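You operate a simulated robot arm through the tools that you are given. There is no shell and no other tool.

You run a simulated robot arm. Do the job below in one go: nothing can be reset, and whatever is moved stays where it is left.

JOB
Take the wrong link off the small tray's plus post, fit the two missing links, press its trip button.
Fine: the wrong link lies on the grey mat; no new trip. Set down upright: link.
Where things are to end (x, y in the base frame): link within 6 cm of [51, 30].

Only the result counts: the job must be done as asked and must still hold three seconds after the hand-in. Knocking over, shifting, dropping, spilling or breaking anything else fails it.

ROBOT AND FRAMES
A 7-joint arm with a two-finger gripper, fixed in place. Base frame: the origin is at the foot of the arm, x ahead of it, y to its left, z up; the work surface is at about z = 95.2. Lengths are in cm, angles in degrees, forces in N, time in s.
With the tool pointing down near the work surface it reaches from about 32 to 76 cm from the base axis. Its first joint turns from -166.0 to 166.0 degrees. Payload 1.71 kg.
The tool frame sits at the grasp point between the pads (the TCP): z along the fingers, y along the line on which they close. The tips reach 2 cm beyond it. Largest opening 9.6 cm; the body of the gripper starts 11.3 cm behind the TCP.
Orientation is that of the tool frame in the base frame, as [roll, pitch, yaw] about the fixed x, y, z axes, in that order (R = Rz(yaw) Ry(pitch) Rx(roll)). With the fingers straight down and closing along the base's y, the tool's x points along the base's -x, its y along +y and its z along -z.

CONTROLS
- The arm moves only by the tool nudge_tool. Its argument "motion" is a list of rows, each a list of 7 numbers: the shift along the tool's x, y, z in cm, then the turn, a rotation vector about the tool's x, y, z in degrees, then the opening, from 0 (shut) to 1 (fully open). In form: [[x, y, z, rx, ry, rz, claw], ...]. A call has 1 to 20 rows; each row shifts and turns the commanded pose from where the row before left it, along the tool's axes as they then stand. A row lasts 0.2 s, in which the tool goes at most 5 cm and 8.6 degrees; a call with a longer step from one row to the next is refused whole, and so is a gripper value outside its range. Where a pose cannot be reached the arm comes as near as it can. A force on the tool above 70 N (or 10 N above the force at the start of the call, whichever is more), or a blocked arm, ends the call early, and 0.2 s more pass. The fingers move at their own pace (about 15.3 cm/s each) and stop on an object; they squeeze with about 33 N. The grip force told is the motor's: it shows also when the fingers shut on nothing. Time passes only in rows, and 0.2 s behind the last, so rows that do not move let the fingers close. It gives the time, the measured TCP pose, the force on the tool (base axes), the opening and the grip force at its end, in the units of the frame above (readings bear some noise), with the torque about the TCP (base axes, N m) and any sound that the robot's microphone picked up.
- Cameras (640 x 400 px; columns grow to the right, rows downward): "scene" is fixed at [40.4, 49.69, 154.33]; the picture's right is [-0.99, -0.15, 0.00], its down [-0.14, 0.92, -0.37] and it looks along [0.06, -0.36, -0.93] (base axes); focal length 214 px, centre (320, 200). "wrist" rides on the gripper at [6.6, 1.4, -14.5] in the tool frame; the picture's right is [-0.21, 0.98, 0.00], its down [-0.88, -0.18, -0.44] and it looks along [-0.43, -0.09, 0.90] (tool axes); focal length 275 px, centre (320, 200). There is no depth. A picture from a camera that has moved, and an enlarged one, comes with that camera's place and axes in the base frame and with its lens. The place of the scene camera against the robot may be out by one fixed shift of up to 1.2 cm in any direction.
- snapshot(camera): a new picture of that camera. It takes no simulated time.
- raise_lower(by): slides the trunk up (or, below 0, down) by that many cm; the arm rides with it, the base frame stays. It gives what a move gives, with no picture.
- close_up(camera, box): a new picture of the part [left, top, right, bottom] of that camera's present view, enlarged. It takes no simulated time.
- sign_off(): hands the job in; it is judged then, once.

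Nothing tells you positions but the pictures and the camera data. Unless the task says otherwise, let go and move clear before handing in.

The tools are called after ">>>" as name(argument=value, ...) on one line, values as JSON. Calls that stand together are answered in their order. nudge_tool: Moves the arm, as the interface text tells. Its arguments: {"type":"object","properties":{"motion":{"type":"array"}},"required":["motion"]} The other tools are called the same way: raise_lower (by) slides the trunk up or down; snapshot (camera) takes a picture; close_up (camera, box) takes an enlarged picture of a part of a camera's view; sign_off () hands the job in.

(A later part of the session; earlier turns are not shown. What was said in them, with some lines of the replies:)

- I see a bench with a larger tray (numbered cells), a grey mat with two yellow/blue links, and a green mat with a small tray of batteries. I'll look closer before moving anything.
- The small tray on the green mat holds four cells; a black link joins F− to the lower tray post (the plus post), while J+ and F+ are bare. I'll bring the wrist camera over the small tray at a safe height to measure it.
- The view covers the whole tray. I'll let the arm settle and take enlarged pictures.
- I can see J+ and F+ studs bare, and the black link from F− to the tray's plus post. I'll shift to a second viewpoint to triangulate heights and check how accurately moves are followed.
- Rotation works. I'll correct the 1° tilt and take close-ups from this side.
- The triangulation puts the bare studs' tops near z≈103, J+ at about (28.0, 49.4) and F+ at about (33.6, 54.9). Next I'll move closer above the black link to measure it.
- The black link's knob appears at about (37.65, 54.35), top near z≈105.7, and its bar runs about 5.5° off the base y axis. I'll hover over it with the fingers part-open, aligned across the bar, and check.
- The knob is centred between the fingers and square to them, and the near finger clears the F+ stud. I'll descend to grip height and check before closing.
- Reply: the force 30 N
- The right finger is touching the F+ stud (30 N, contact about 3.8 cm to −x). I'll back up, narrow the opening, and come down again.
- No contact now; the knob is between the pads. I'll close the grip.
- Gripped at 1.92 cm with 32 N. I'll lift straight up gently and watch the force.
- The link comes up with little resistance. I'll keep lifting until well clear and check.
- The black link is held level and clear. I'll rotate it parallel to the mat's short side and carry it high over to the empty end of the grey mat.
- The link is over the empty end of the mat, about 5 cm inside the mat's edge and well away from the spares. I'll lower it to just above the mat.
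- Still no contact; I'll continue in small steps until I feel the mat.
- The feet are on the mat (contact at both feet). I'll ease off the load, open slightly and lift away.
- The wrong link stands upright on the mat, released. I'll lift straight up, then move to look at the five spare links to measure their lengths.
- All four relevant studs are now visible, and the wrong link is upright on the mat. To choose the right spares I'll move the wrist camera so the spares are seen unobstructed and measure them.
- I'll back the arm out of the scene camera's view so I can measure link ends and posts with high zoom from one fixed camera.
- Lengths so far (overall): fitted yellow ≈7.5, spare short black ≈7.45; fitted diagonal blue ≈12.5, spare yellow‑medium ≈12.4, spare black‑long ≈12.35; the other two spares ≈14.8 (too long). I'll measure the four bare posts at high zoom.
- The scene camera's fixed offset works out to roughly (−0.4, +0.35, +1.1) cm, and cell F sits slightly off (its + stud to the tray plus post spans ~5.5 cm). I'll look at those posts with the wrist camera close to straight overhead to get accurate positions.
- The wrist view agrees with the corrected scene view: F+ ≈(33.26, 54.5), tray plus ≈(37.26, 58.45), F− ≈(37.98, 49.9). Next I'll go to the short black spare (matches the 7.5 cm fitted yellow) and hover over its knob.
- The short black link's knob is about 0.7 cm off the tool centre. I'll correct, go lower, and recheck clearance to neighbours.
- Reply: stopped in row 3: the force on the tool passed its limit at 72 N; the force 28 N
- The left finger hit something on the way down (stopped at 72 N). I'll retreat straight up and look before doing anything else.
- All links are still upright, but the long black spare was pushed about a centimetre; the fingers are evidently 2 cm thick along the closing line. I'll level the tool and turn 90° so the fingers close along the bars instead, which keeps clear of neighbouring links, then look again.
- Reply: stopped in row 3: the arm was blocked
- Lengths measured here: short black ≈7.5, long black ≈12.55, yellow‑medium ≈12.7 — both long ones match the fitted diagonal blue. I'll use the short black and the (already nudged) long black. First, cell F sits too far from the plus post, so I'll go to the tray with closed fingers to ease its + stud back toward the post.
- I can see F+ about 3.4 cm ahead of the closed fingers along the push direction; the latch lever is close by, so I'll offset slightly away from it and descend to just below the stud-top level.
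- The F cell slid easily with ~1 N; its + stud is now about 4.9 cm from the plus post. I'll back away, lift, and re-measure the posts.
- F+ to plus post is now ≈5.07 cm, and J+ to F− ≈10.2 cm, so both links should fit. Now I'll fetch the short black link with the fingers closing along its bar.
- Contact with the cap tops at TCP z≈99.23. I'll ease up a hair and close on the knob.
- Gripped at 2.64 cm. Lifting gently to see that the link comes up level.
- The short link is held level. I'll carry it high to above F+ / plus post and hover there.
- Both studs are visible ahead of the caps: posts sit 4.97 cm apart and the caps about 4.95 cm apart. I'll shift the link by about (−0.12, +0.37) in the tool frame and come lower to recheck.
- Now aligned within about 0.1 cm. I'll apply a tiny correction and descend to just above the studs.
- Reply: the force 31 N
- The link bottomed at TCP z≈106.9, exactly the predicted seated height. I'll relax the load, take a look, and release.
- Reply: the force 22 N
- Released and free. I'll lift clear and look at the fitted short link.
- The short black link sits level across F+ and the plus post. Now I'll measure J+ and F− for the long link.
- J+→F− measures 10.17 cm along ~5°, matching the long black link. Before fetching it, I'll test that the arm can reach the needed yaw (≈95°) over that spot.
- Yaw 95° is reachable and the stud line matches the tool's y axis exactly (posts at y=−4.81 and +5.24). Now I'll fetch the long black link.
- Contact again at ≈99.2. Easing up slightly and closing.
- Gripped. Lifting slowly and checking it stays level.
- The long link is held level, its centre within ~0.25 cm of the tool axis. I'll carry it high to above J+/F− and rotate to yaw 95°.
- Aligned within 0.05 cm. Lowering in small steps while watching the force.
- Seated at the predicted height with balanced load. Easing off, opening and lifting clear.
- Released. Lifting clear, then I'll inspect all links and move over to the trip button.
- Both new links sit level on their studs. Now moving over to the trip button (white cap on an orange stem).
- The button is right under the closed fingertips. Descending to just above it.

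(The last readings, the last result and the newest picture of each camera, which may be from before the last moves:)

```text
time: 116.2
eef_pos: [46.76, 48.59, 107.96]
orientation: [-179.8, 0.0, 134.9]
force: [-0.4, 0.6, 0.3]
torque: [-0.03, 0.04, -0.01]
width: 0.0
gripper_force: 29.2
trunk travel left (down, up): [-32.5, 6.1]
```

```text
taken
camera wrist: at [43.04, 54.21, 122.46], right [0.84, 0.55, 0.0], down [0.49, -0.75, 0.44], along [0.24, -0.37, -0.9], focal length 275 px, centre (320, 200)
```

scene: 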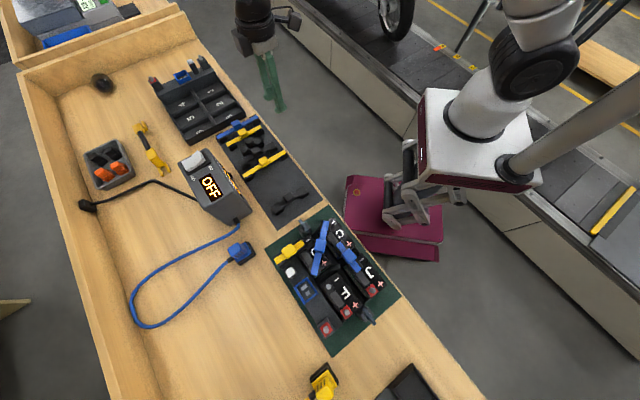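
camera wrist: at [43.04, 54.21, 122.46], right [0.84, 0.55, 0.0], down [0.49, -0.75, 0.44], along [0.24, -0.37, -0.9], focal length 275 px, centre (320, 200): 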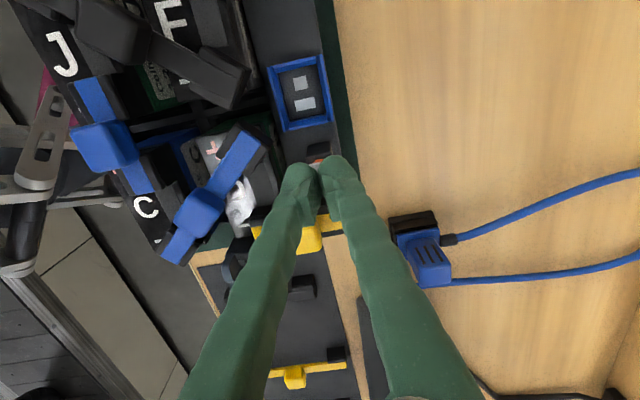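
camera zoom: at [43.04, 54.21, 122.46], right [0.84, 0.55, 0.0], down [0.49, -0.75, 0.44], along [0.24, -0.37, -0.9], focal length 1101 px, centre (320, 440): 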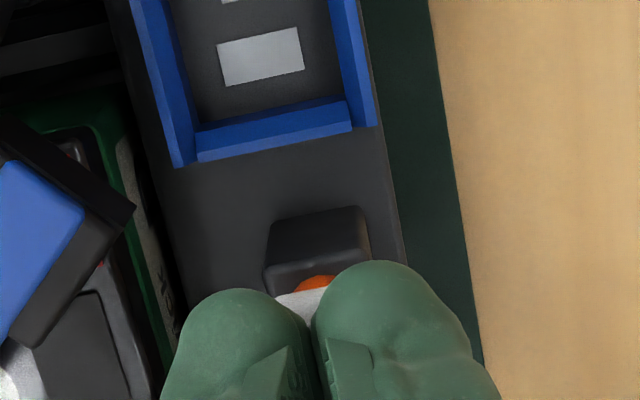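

>>> nudge_tool(motion=[[-0.2, 0.03, 0.5, 0, 0, 0, 0.0], [0, 0, 0.5, 0, 0, 0, 0.0], [0, 0, 0, 0, 0, 0, 0.0]])

>>> nudge_tool(motion=[[0, 0, 0.4, 0, 0, 0, 0.0], [0, 0, 0, 0, 0, 0, 0.0]])

>>> close_up(camera="wrist", box=[240, 90, 400, 190])

```text
time: 117.0
eef_pos: [47.02, 48.29, 107.0]
orientation: [-179.9, 0.0, 135.0]
force: [0.1, -0.3, 0.8]
torque: [0.02, 0.0, 0.01]
width: 0.61
gripper_force: 29.3
trunk travel left (down, up): [-32.5, 6.1]
```

```text
time: 117.6
eef_pos: [47.16, 48.27, 106.73]
orientation: [-179.8, -0.1, 135.0]
force: [-0.4, 0.8, 1.2]
torque: [-0.02, 0.0, 0.05]
width: 0.6
gripper_force: 29.3
trunk travel left (down, up): [-32.5, 6.1]
```

```text
4.00 times, centred on (320, 140) of wrist
camera zoom: at [43.4, 53.97, 121.11], right [0.84, 0.55, 0.0], down [0.49, -0.75, 0.44], along [0.24, -0.37, -0.9], focal length 1101 px, centre (320, 440)
```

zoom: 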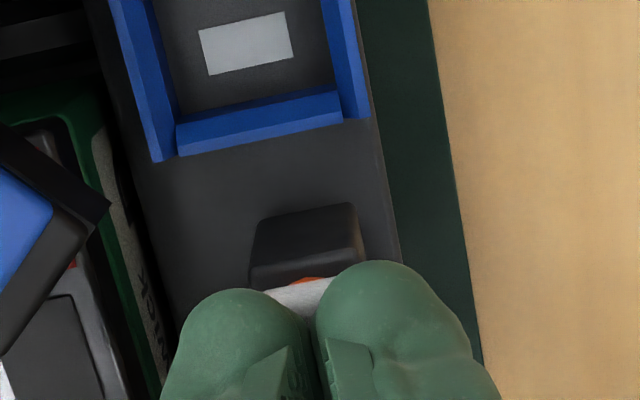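

The finger width changed to 0.6 cm, so the tips seem to be wedging on the cap edge. I'll lift and look before pressing.

>>> nudge_tool(motion=[[0, 0, -0.4, 0, 0, 0, 0.0], [0, 0, 0, 0, 0, 0, 0.0]])

>>> nudge_tool(motion=[[0, 0, -0.6, 0, 0, 0, 0.0], [0, 0, 0, 0, 0, 0, 0.0]])

>>> close_up(camera="wrist", box=[240, 110, 400, 210])

```text
time: 118.2
eef_pos: [47.03, 48.26, 107.26]
orientation: [-179.9, -0.1, 135.0]
force: [-0.3, 0.5, 1.5]
torque: [0.01, 0.03, -0.01]
width: 0.0
gripper_force: 29.7
trunk travel left (down, up): [-32.5, 6.1]
```

```text
time: 118.8
eef_pos: [47.2, 48.39, 107.61]
orientation: [-179.7, -0.1, 135.0]
force: [0.0, -0.7, -0.4]
torque: [0.03, -0.01, 0.0]
width: 0.01
gripper_force: 29.4
trunk travel left (down, up): [-32.5, 6.1]
```

```text
4.00 times, centred on (320, 160) of wrist
camera zoom: at [43.38, 54.04, 122.16], right [0.84, 0.55, 0.0], down [0.49, -0.75, 0.44], along [0.24, -0.37, -0.9], focal length 1101 px, centre (320, 360)
```

zoom: 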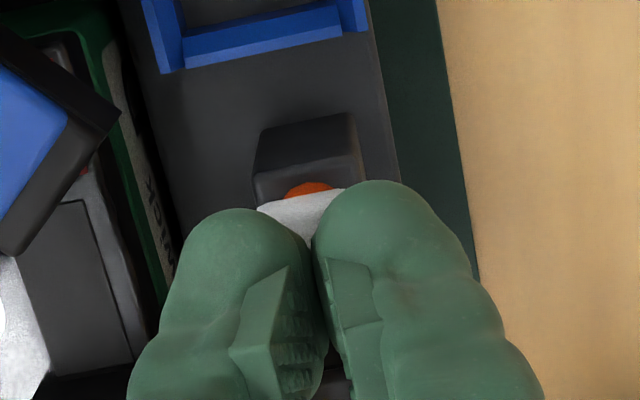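

>>> nudge_tool(motion=[[0.2, 1.1, -0.5, 0, 0, 0, 0.0], [0, 0, 0, 0, 0, 0, 0.0], [0, 0, 0, 0, 0, 0, 0.0]])

>>> close_up(camera="wrist", box=[240, 110, 400, 210])

```text
time: 119.6
eef_pos: [47.75, 49.29, 108.31]
orientation: [-179.7, -0.2, 135.0]
force: [0.8, -0.7, -0.1]
torque: [-0.01, 0.01, -0.02]
width: 0.0
gripper_force: 29.6
trunk travel left (down, up): [-32.5, 6.1]
```

```text
4.00 times, centred on (320, 160) of wrist
camera zoom: at [43.95, 54.88, 122.75], right [0.84, 0.55, 0.0], down [0.49, -0.75, 0.44], along [0.24, -0.37, -0.9], focal length 1101 px, centre (320, 360)
```

zoom: 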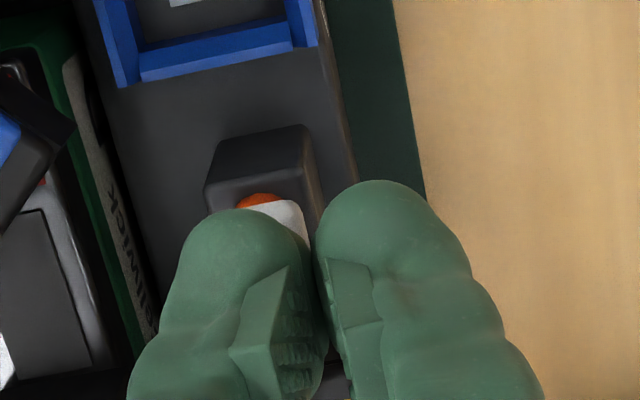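

>>> nudge_tool(motion=[[0, 0, 0.5, 0, 0, 0, 0.0], [0, 0, 0.4, 0, 0, 0, 0.0], [0, 0, 0, 0, 0, 0, 0.0]])

>>> nudge_tool(motion=[[0, 0, 0.3, 0, 0, 0, 0.0], [0, 0, 0, 0, 0, 0, 0.0]])

>>> nudge_tool(motion=[[0, 0, 0.25, 0, 0, 0, 0.0], [0, 0, 0, 0, 0, 0, 0.0]])

```text
time: 120.4
eef_pos: [47.65, 49.31, 107.36]
orientation: [-179.8, 0.0, 134.9]
force: [0.1, -0.3, -0.1]
torque: [-0.02, 0.02, 0.0]
width: 0.01
gripper_force: 30.0
trunk travel left (down, up): [-32.5, 6.1]
```

```text
time: 121.0
eef_pos: [47.61, 49.21, 107.01]
orientation: [-179.8, -0.1, 135.0]
force: [-0.1, 0.0, 1.3]
torque: [-0.04, 0.01, 0.01]
width: 0.0
gripper_force: 29.4
trunk travel left (down, up): [-32.5, 6.1]
```

```text
time: 121.6
eef_pos: [47.71, 49.3, 106.71]
orientation: [-179.8, -0.1, 135.0]
force: [0.5, 0.7, 0.5]
torque: [0.01, 0.0, 0.02]
width: 0.02
gripper_force: 29.8
trunk travel left (down, up): [-32.5, 6.1]
```

>>> nudge_tool(motion=[[0, 0, 0.25, 0, 0, 0, 0.0], [0, 0, 0, 0, 0, 0, 0.0]])

>>> nudge_tool(motion=[[0, 0, 0.25, 0, 0, 0, 0.0], [0, 0, 0, 0, 0, 0, 0.0]])

>>> close_up(camera="wrist", box=[240, 110, 400, 210])

```text
time: 122.2
eef_pos: [47.65, 49.23, 106.47]
orientation: [-179.8, 0.0, 135.1]
force: [-0.2, 0.7, 1.0]
torque: [0.0, 0.0, 0.02]
width: 0.0
gripper_force: 29.6
trunk travel left (down, up): [-32.5, 6.1]
```

```text
time: 122.8
eef_pos: [47.69, 49.12, 106.28]
orientation: [-179.8, -0.1, 135.1]
force: [-0.9, 0.1, 0.9]
torque: [0.01, 0.0, -0.01]
width: 0.0
gripper_force: 29.3
trunk travel left (down, up): [-32.5, 6.1]
```

```text
4.00 times, centred on (320, 160) of wrist
camera zoom: at [43.93, 54.89, 120.7], right [0.84, 0.55, 0.0], down [0.49, -0.75, 0.44], along [0.24, -0.37, -0.9], focal length 1101 px, centre (320, 360)
```

zoom: 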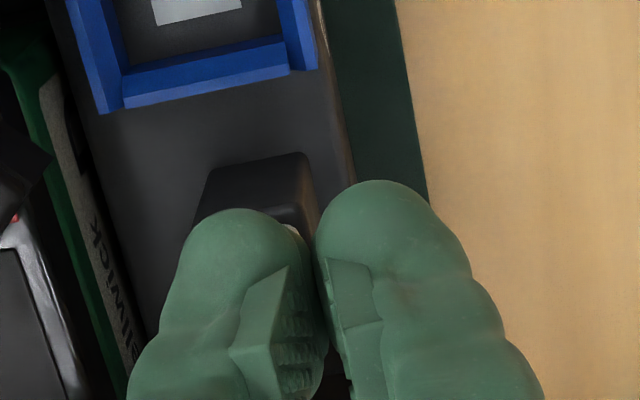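

>>> nudge_tool(motion=[[0, 0, 0.2, 0, 0, 0, 0.0], [0, 0, 0, 0, 0, 0, 0.0]])

>>> nudge_tool(motion=[[0, 0, 0.2, 0, 0, 0, 0.0], [0, 0, 0, 0, 0, 0, 0.0]])

>>> nudge_tool(motion=[[0, 0, 0.2, 0, 0, 0, 0.0], [0, 0, 0, 0, 0, 0, 0.0]])

```text
time: 123.4
eef_pos: [47.72, 49.09, 106.0]
orientation: [-179.8, 0.0, 135.0]
force: [-0.9, 0.2, 0.9]
torque: [0.0, 0.01, 0.0]
width: 0.02
gripper_force: 29.7
trunk travel left (down, up): [-32.5, 6.1]
```

```text
time: 124.0
eef_pos: [47.63, 49.2, 105.89]
orientation: [-179.7, -0.1, 135.1]
force: [1.4, 0.5, 3.0]
torque: [0.01, -0.01, 0.04]
width: 0.0
gripper_force: 29.1
trunk travel left (down, up): [-32.5, 6.1]
```

```text
time: 124.6
eef_pos: [47.64, 49.09, 105.79]
orientation: [-180.0, -0.3, 135.0]
force: [2.9, 2.6, 14.9]
torque: [-0.02, 0.03, -0.02]
width: 0.0
gripper_force: 28.8
trunk travel left (down, up): [-32.5, 6.1]
```

>>> nudge_tool(motion=[[0, 0, 0.1, 0, 0, 0, 0.0], [0, 0, 0, 0, 0, 0, 0.0]])

>>> close_up(camera="wrist", box=[240, 110, 400, 210])

>>> close_up(camera="scene", box=[260, 230, 340, 280])

```text
time: 125.2
eef_pos: [47.5, 49.1, 105.84]
orientation: [-180.0, -0.1, 135.0]
force: [4.0, 3.6, 24.9]
torque: [-0.04, 0.07, 0.04]
width: 0.0
gripper_force: 29.1
trunk travel left (down, up): [-32.5, 6.1]
```

```text
4.00 times, centred on (320, 160) of wrist
camera zoom: at [43.84, 54.76, 120.29], right [0.84, 0.55, 0.0], down [0.49, -0.75, 0.44], along [0.24, -0.37, -0.9], focal length 1101 px, centre (320, 360)
```

zoom: 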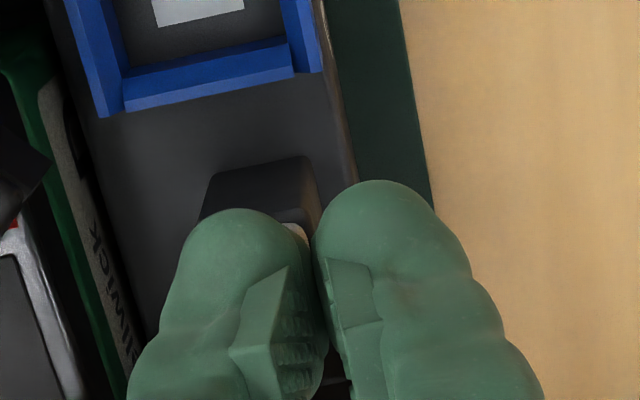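

```text
8.00 times, centred on (300, 255) of scene
camera zoom: at [40.4, 49.69, 154.33], right [-0.99, -0.15, 0.0], down [-0.14, 0.92, -0.37], along [0.06, -0.36, -0.93], focal length 1716 px, centre (480, -240)
```

zoom: 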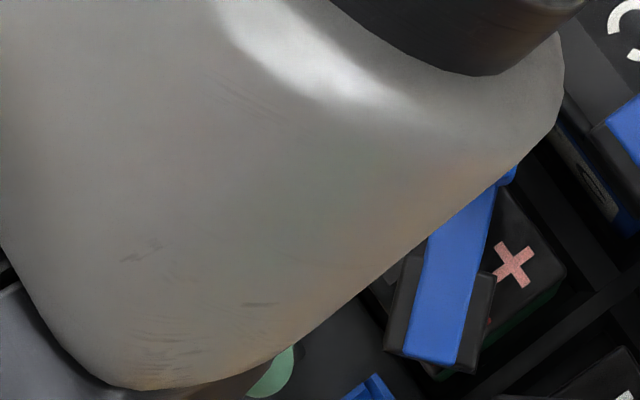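

It bottoms out firmly (25 N). I'll lift and see whether the button stayed in.

>>> nudge_tool(motion=[[0, 0, -0.4, 0, 0, 0, 0.0], [0, 0, -1.5, 0, 0, 0, 0.0], [0, 0, -3, 0, 0, 0, 0.0], [0, 0, -3, 0, 0, 0, 0.0], [-3, 0, -1, 0, 0, 0, 0.0], [0, 0, 0, 0, 0, 0, 0.0]])

>>> snapshot(camera="wrist")

>>> close_up(camera="wrist", box=[220, 50, 380, 150])

```text
time: 126.6
eef_pos: [49.71, 47.29, 114.55]
orientation: [-179.8, -0.1, 134.9]
force: [-0.1, 0.0, 1.1]
torque: [-0.04, -0.01, 0.0]
width: 0.0
gripper_force: 28.9
trunk travel left (down, up): [-32.5, 6.1]
```

```text
taken
camera wrist: at [45.92, 52.87, 128.89], right [0.84, 0.55, 0.0], down [0.49, -0.75, 0.44], along [0.24, -0.37, -0.9], focal length 275 px, centre (320, 200)
```

wrist: 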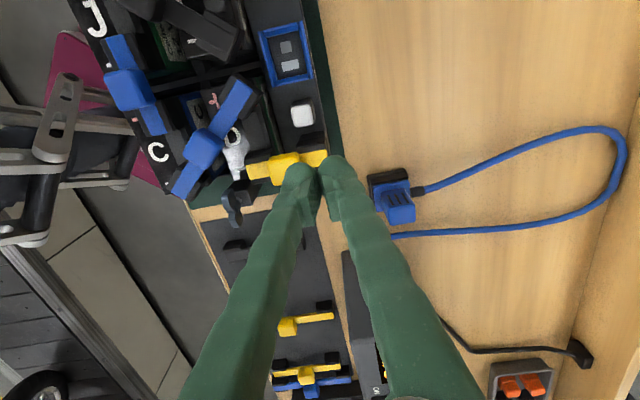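

```text
4.00 times, centred on (300, 100) of wrist
camera zoom: at [45.92, 52.87, 128.89], right [0.84, 0.55, 0.0], down [0.49, -0.75, 0.44], along [0.24, -0.37, -0.9], focal length 1101 px, centre (400, 600)
```

zoom: 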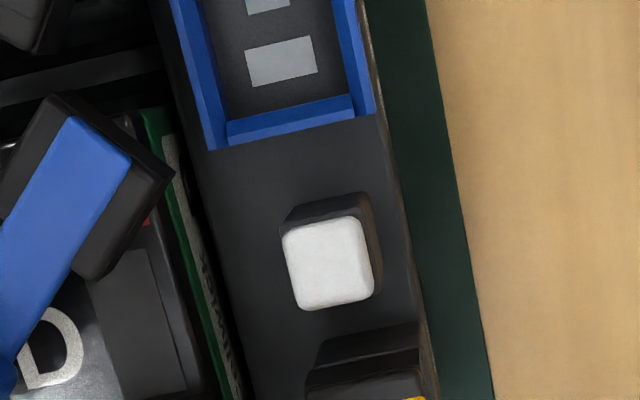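

The cap now sits down on its block with no orange stem showing. I'll move the arm out of the scene camera's view and verify everything.

>>> nudge_tool(motion=[[-3.5, 0, -0.5, 0, 0, 0, 0.0], [-4.5, 0, 0, 0, 0, 0, 0.0], [-4.5, 0, 0, 0, 0, 0, 0.0], [-4.5, -1, 0, 0, 0, 0, 0.0], [-4.5, -2, 0, 0, 0, 0, 0.0], [-4, -3, 0, 0, 0, 0, 0.0], [-3, -4, 0, 0, 0, 0, 0.0], [-1, -4.5, 0, 0, 0, 0, 0.0], [0, -4.5, 0, 0, 0, 0, 0.0], [0, 0, 0, 0, 0, 0, 0.0]])

>>> snapshot(camera="scene")

>>> close_up(camera="scene", box=[260, 210, 420, 310])

>>> close_up(camera="scene", box=[280, 258, 336, 293])

>>> close_up(camera="scene", box=[208, 100, 336, 180])

```text
time: 128.8
eef_pos: [57.29, 12.77, 114.92]
orientation: [-179.8, 0.0, 135.0]
force: [-0.7, 0.3, -0.4]
torque: [0.0, 0.01, 0.01]
width: 0.0
gripper_force: 29.3
trunk travel left (down, up): [-32.5, 6.1]
```

```text
taken
```

scene: 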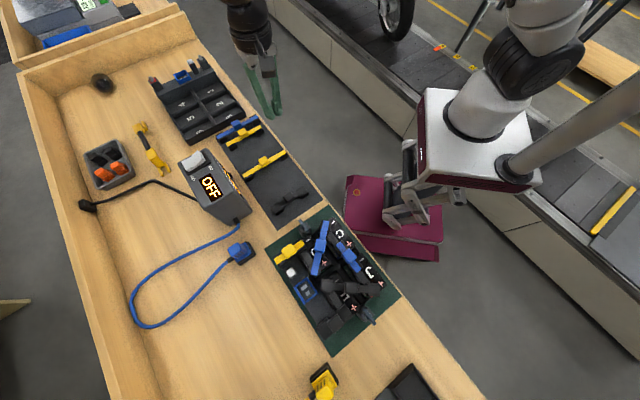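

```text
4.00 times, centred on (340, 260) of scene
camera zoom: at [40.4, 49.69, 154.33], right [-0.99, -0.15, 0.0], down [-0.14, 0.92, -0.37], along [0.06, -0.36, -0.93], focal length 858 px, centre (240, -40)
```

zoom: 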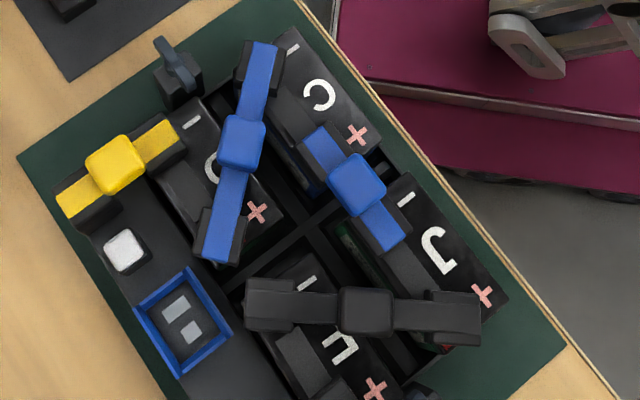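

```text
11.43 times, centred on (308, 276) of scene
camera zoom: at [40.4, 49.69, 154.33], right [-0.99, -0.15, 0.0], down [-0.14, 0.92, -0.37], along [0.06, -0.36, -0.93], focal length 2451 px, centre (457, -663)
```

zoom: 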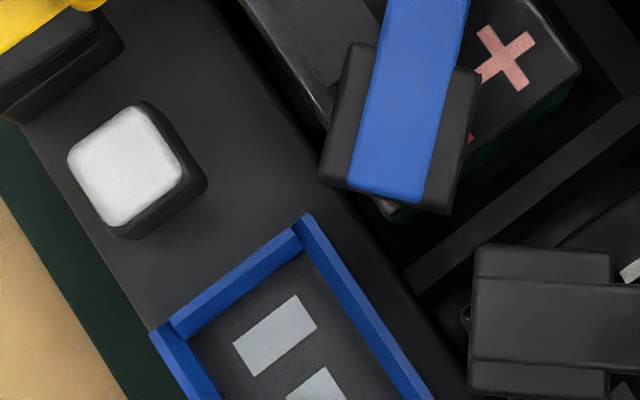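

```text
5.00 times, centred on (272, 140) of scene
camera zoom: at [40.4, 49.69, 154.33], right [-0.99, -0.15, 0.0], down [-0.14, 0.92, -0.37], along [0.06, -0.36, -0.93], focal length 1072 px, centre (560, 500)
```

zoom: 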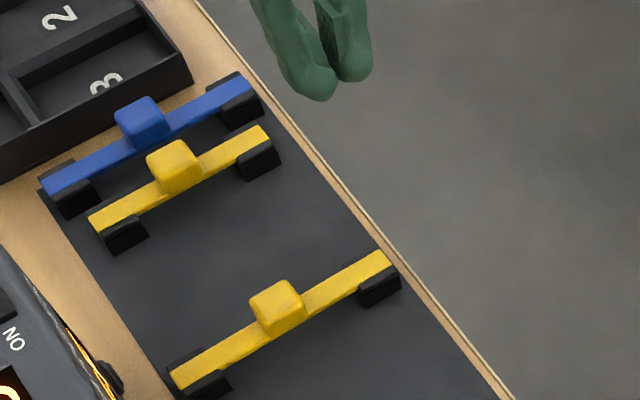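

The button stayed in (about 0.9 cm lower, no stem visible), and the fitted links and tray haven't moved. I'll zoom in on both new links and the wrong link for a final check.

>>> close_up(camera="scene", box=[316, 270, 388, 315])

>>> close_up(camera="scene", box=[306, 290, 378, 335])

>>> close_up(camera="scene", box=[250, 175, 330, 225])

>>> close_up(camera="scene", box=[260, 200, 400, 288])

```text
8.89 times, centred on (352, 292) of scene
camera zoom: at [40.4, 49.69, 154.33], right [-0.99, -0.15, 0.0], down [-0.14, 0.92, -0.37], along [0.06, -0.36, -0.93], focal length 1906 px, centre (36, -622)
```

zoom: 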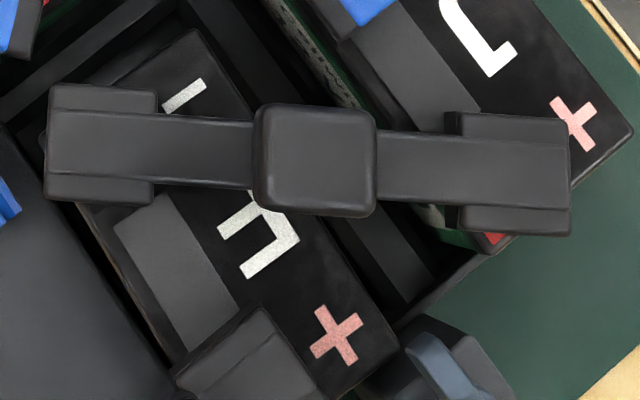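

```text
8.89 times, centred on (342, 312) of scene
camera zoom: at [40.4, 49.69, 154.33], right [-0.99, -0.15, 0.0], down [-0.14, 0.92, -0.37], along [0.06, -0.36, -0.93], focal length 1906 px, centre (124, -800)
```

zoom: 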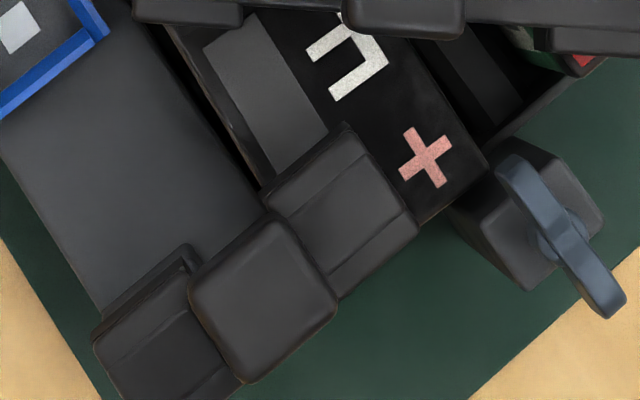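

```text
8.00 times, centred on (290, 200) of scene
camera zoom: at [40.4, 49.69, 154.33], right [-0.99, -0.15, 0.0], down [-0.14, 0.92, -0.37], along [0.06, -0.36, -0.93], focal length 1716 px, centre (560, 200)
```

zoom: 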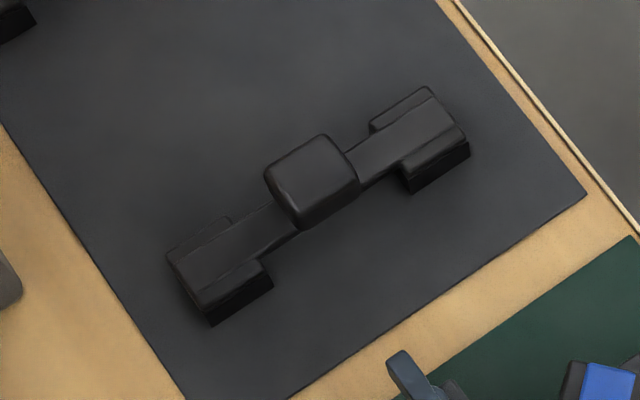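

```text
4.55 times, centred on (330, 244) of scene
camera zoom: at [40.4, 49.69, 154.33], right [-0.99, -0.15, 0.0], down [-0.14, 0.92, -0.37], along [0.06, -0.36, -0.93], focal length 975 px, centre (274, 0)
```

zoom: 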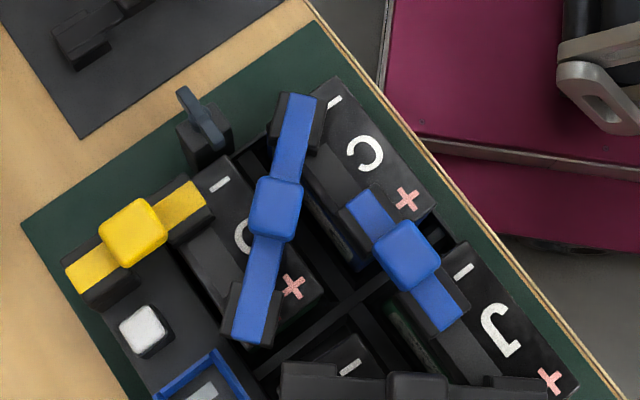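

Everything looks seated: long link over J+ and F−, short link over F+ and the plus post, wrong link upright on the grey mat. I'll let a few seconds pass and confirm the button stays in.

>>> nudge_tool(motion=[[0, 0, 0, 0, 0, 0, 0.1], [0, 0, 0, 0, 0, 0, 0.2], [0, 0, 0, 0, 0, 0, 0.2], [0, 0, 0, 0, 0, 0, 0.2], [0, 0, 0, 0, 0, 0, 0.2], [0, 0, 0, 0, 0, 0, 0.2], [0, 0, 0, 0, 0, 0, 0.2], [0, 0, 0, 0, 0, 0, 0.2], [0, 0, 0, 0, 0, 0, 0.2], [0, 0, 0, 0, 0, 0, 0.2], [0, 0, 0, 0, 0, 0, 0.2], [0, 0, 0, 0, 0, 0, 0.2], [0, 0, 0, 0, 0, 0, 0.2], [0, 0, 0, 0, 0, 0, 0.2], [0, 0, 0, 0, 0, 0, 0.2], [0, 0, 0, 0, 0, 0, 0.2]])

>>> close_up(camera="scene", box=[280, 258, 336, 293])

>>> snapshot(camera="scene")

```text
time: 132.2
eef_pos: [57.2, 12.78, 114.96]
orientation: [-179.9, -0.2, 135.1]
force: [0.0, 0.5, 0.4]
torque: [-0.01, 0.0, -0.01]
width: 1.95
gripper_force: 0.2
trunk travel left (down, up): [-32.5, 6.1]
```

```text
11.43 times, centred on (308, 276) of scene
camera zoom: at [40.4, 49.69, 154.33], right [-0.99, -0.15, 0.0], down [-0.14, 0.92, -0.37], along [0.06, -0.36, -0.93], focal length 2451 px, centre (457, -663)
```

zoom: 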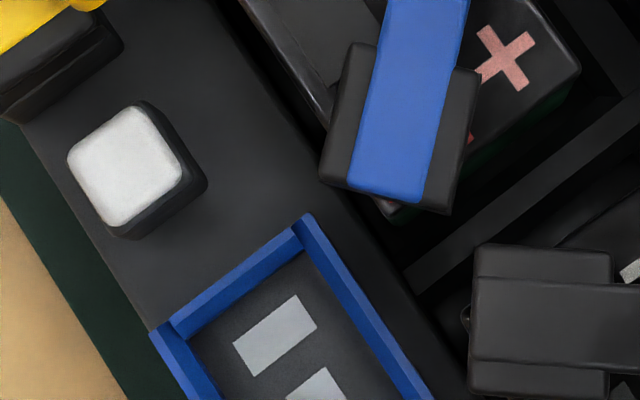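

```text
taken
```

scene: 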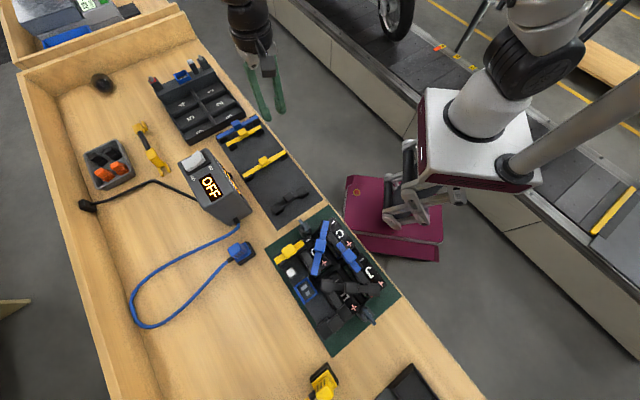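

The trip button is still down after more than three seconds, both new links are seated, and the wrong link is upright on the grey mat about 2 cm from (51, 30). The gripper is empty and clear of everything, so I'm handing in.

>>> sign_off()

```text
The job is handed in.
```

I took the wrong link off, fitted the two missing links, pressed the trip button and handed the job in. I haven't seen the verdict. At the last check, more than five seconds after the press, the button was still down and nothing had moved.

- **Wrong link:** it stands upright on the grey mat, about 2 cm from (51, 30).
- **Missing links:** the short black spare joins F+ to the tray's plus post. The long black spare joins J+ to F−. Both stopped at the height I expected for a seated link. I matched them to the gaps by length and ignored colour.
- **Trip button:** it went down to its stop and stayed in.

Three things along the way could count against the job:

- **Press on F+:** on my first approach to the wrong link, a finger pressed on the F+ stud at about 30 N. Cell F shifted about 0.3 cm in its slot.
- **Cell F pushed:** to get the short link on, I then pushed F+ about 0.6 cm toward the plus post. Cell F is now turned a few degrees in its slot.
- **Knock at the spares:** my first try for the short spare was stopped at 72 N. It pushed the long black spare about 1 cm, and I then used that link for J+ to F−. The other spares looked unmoved.
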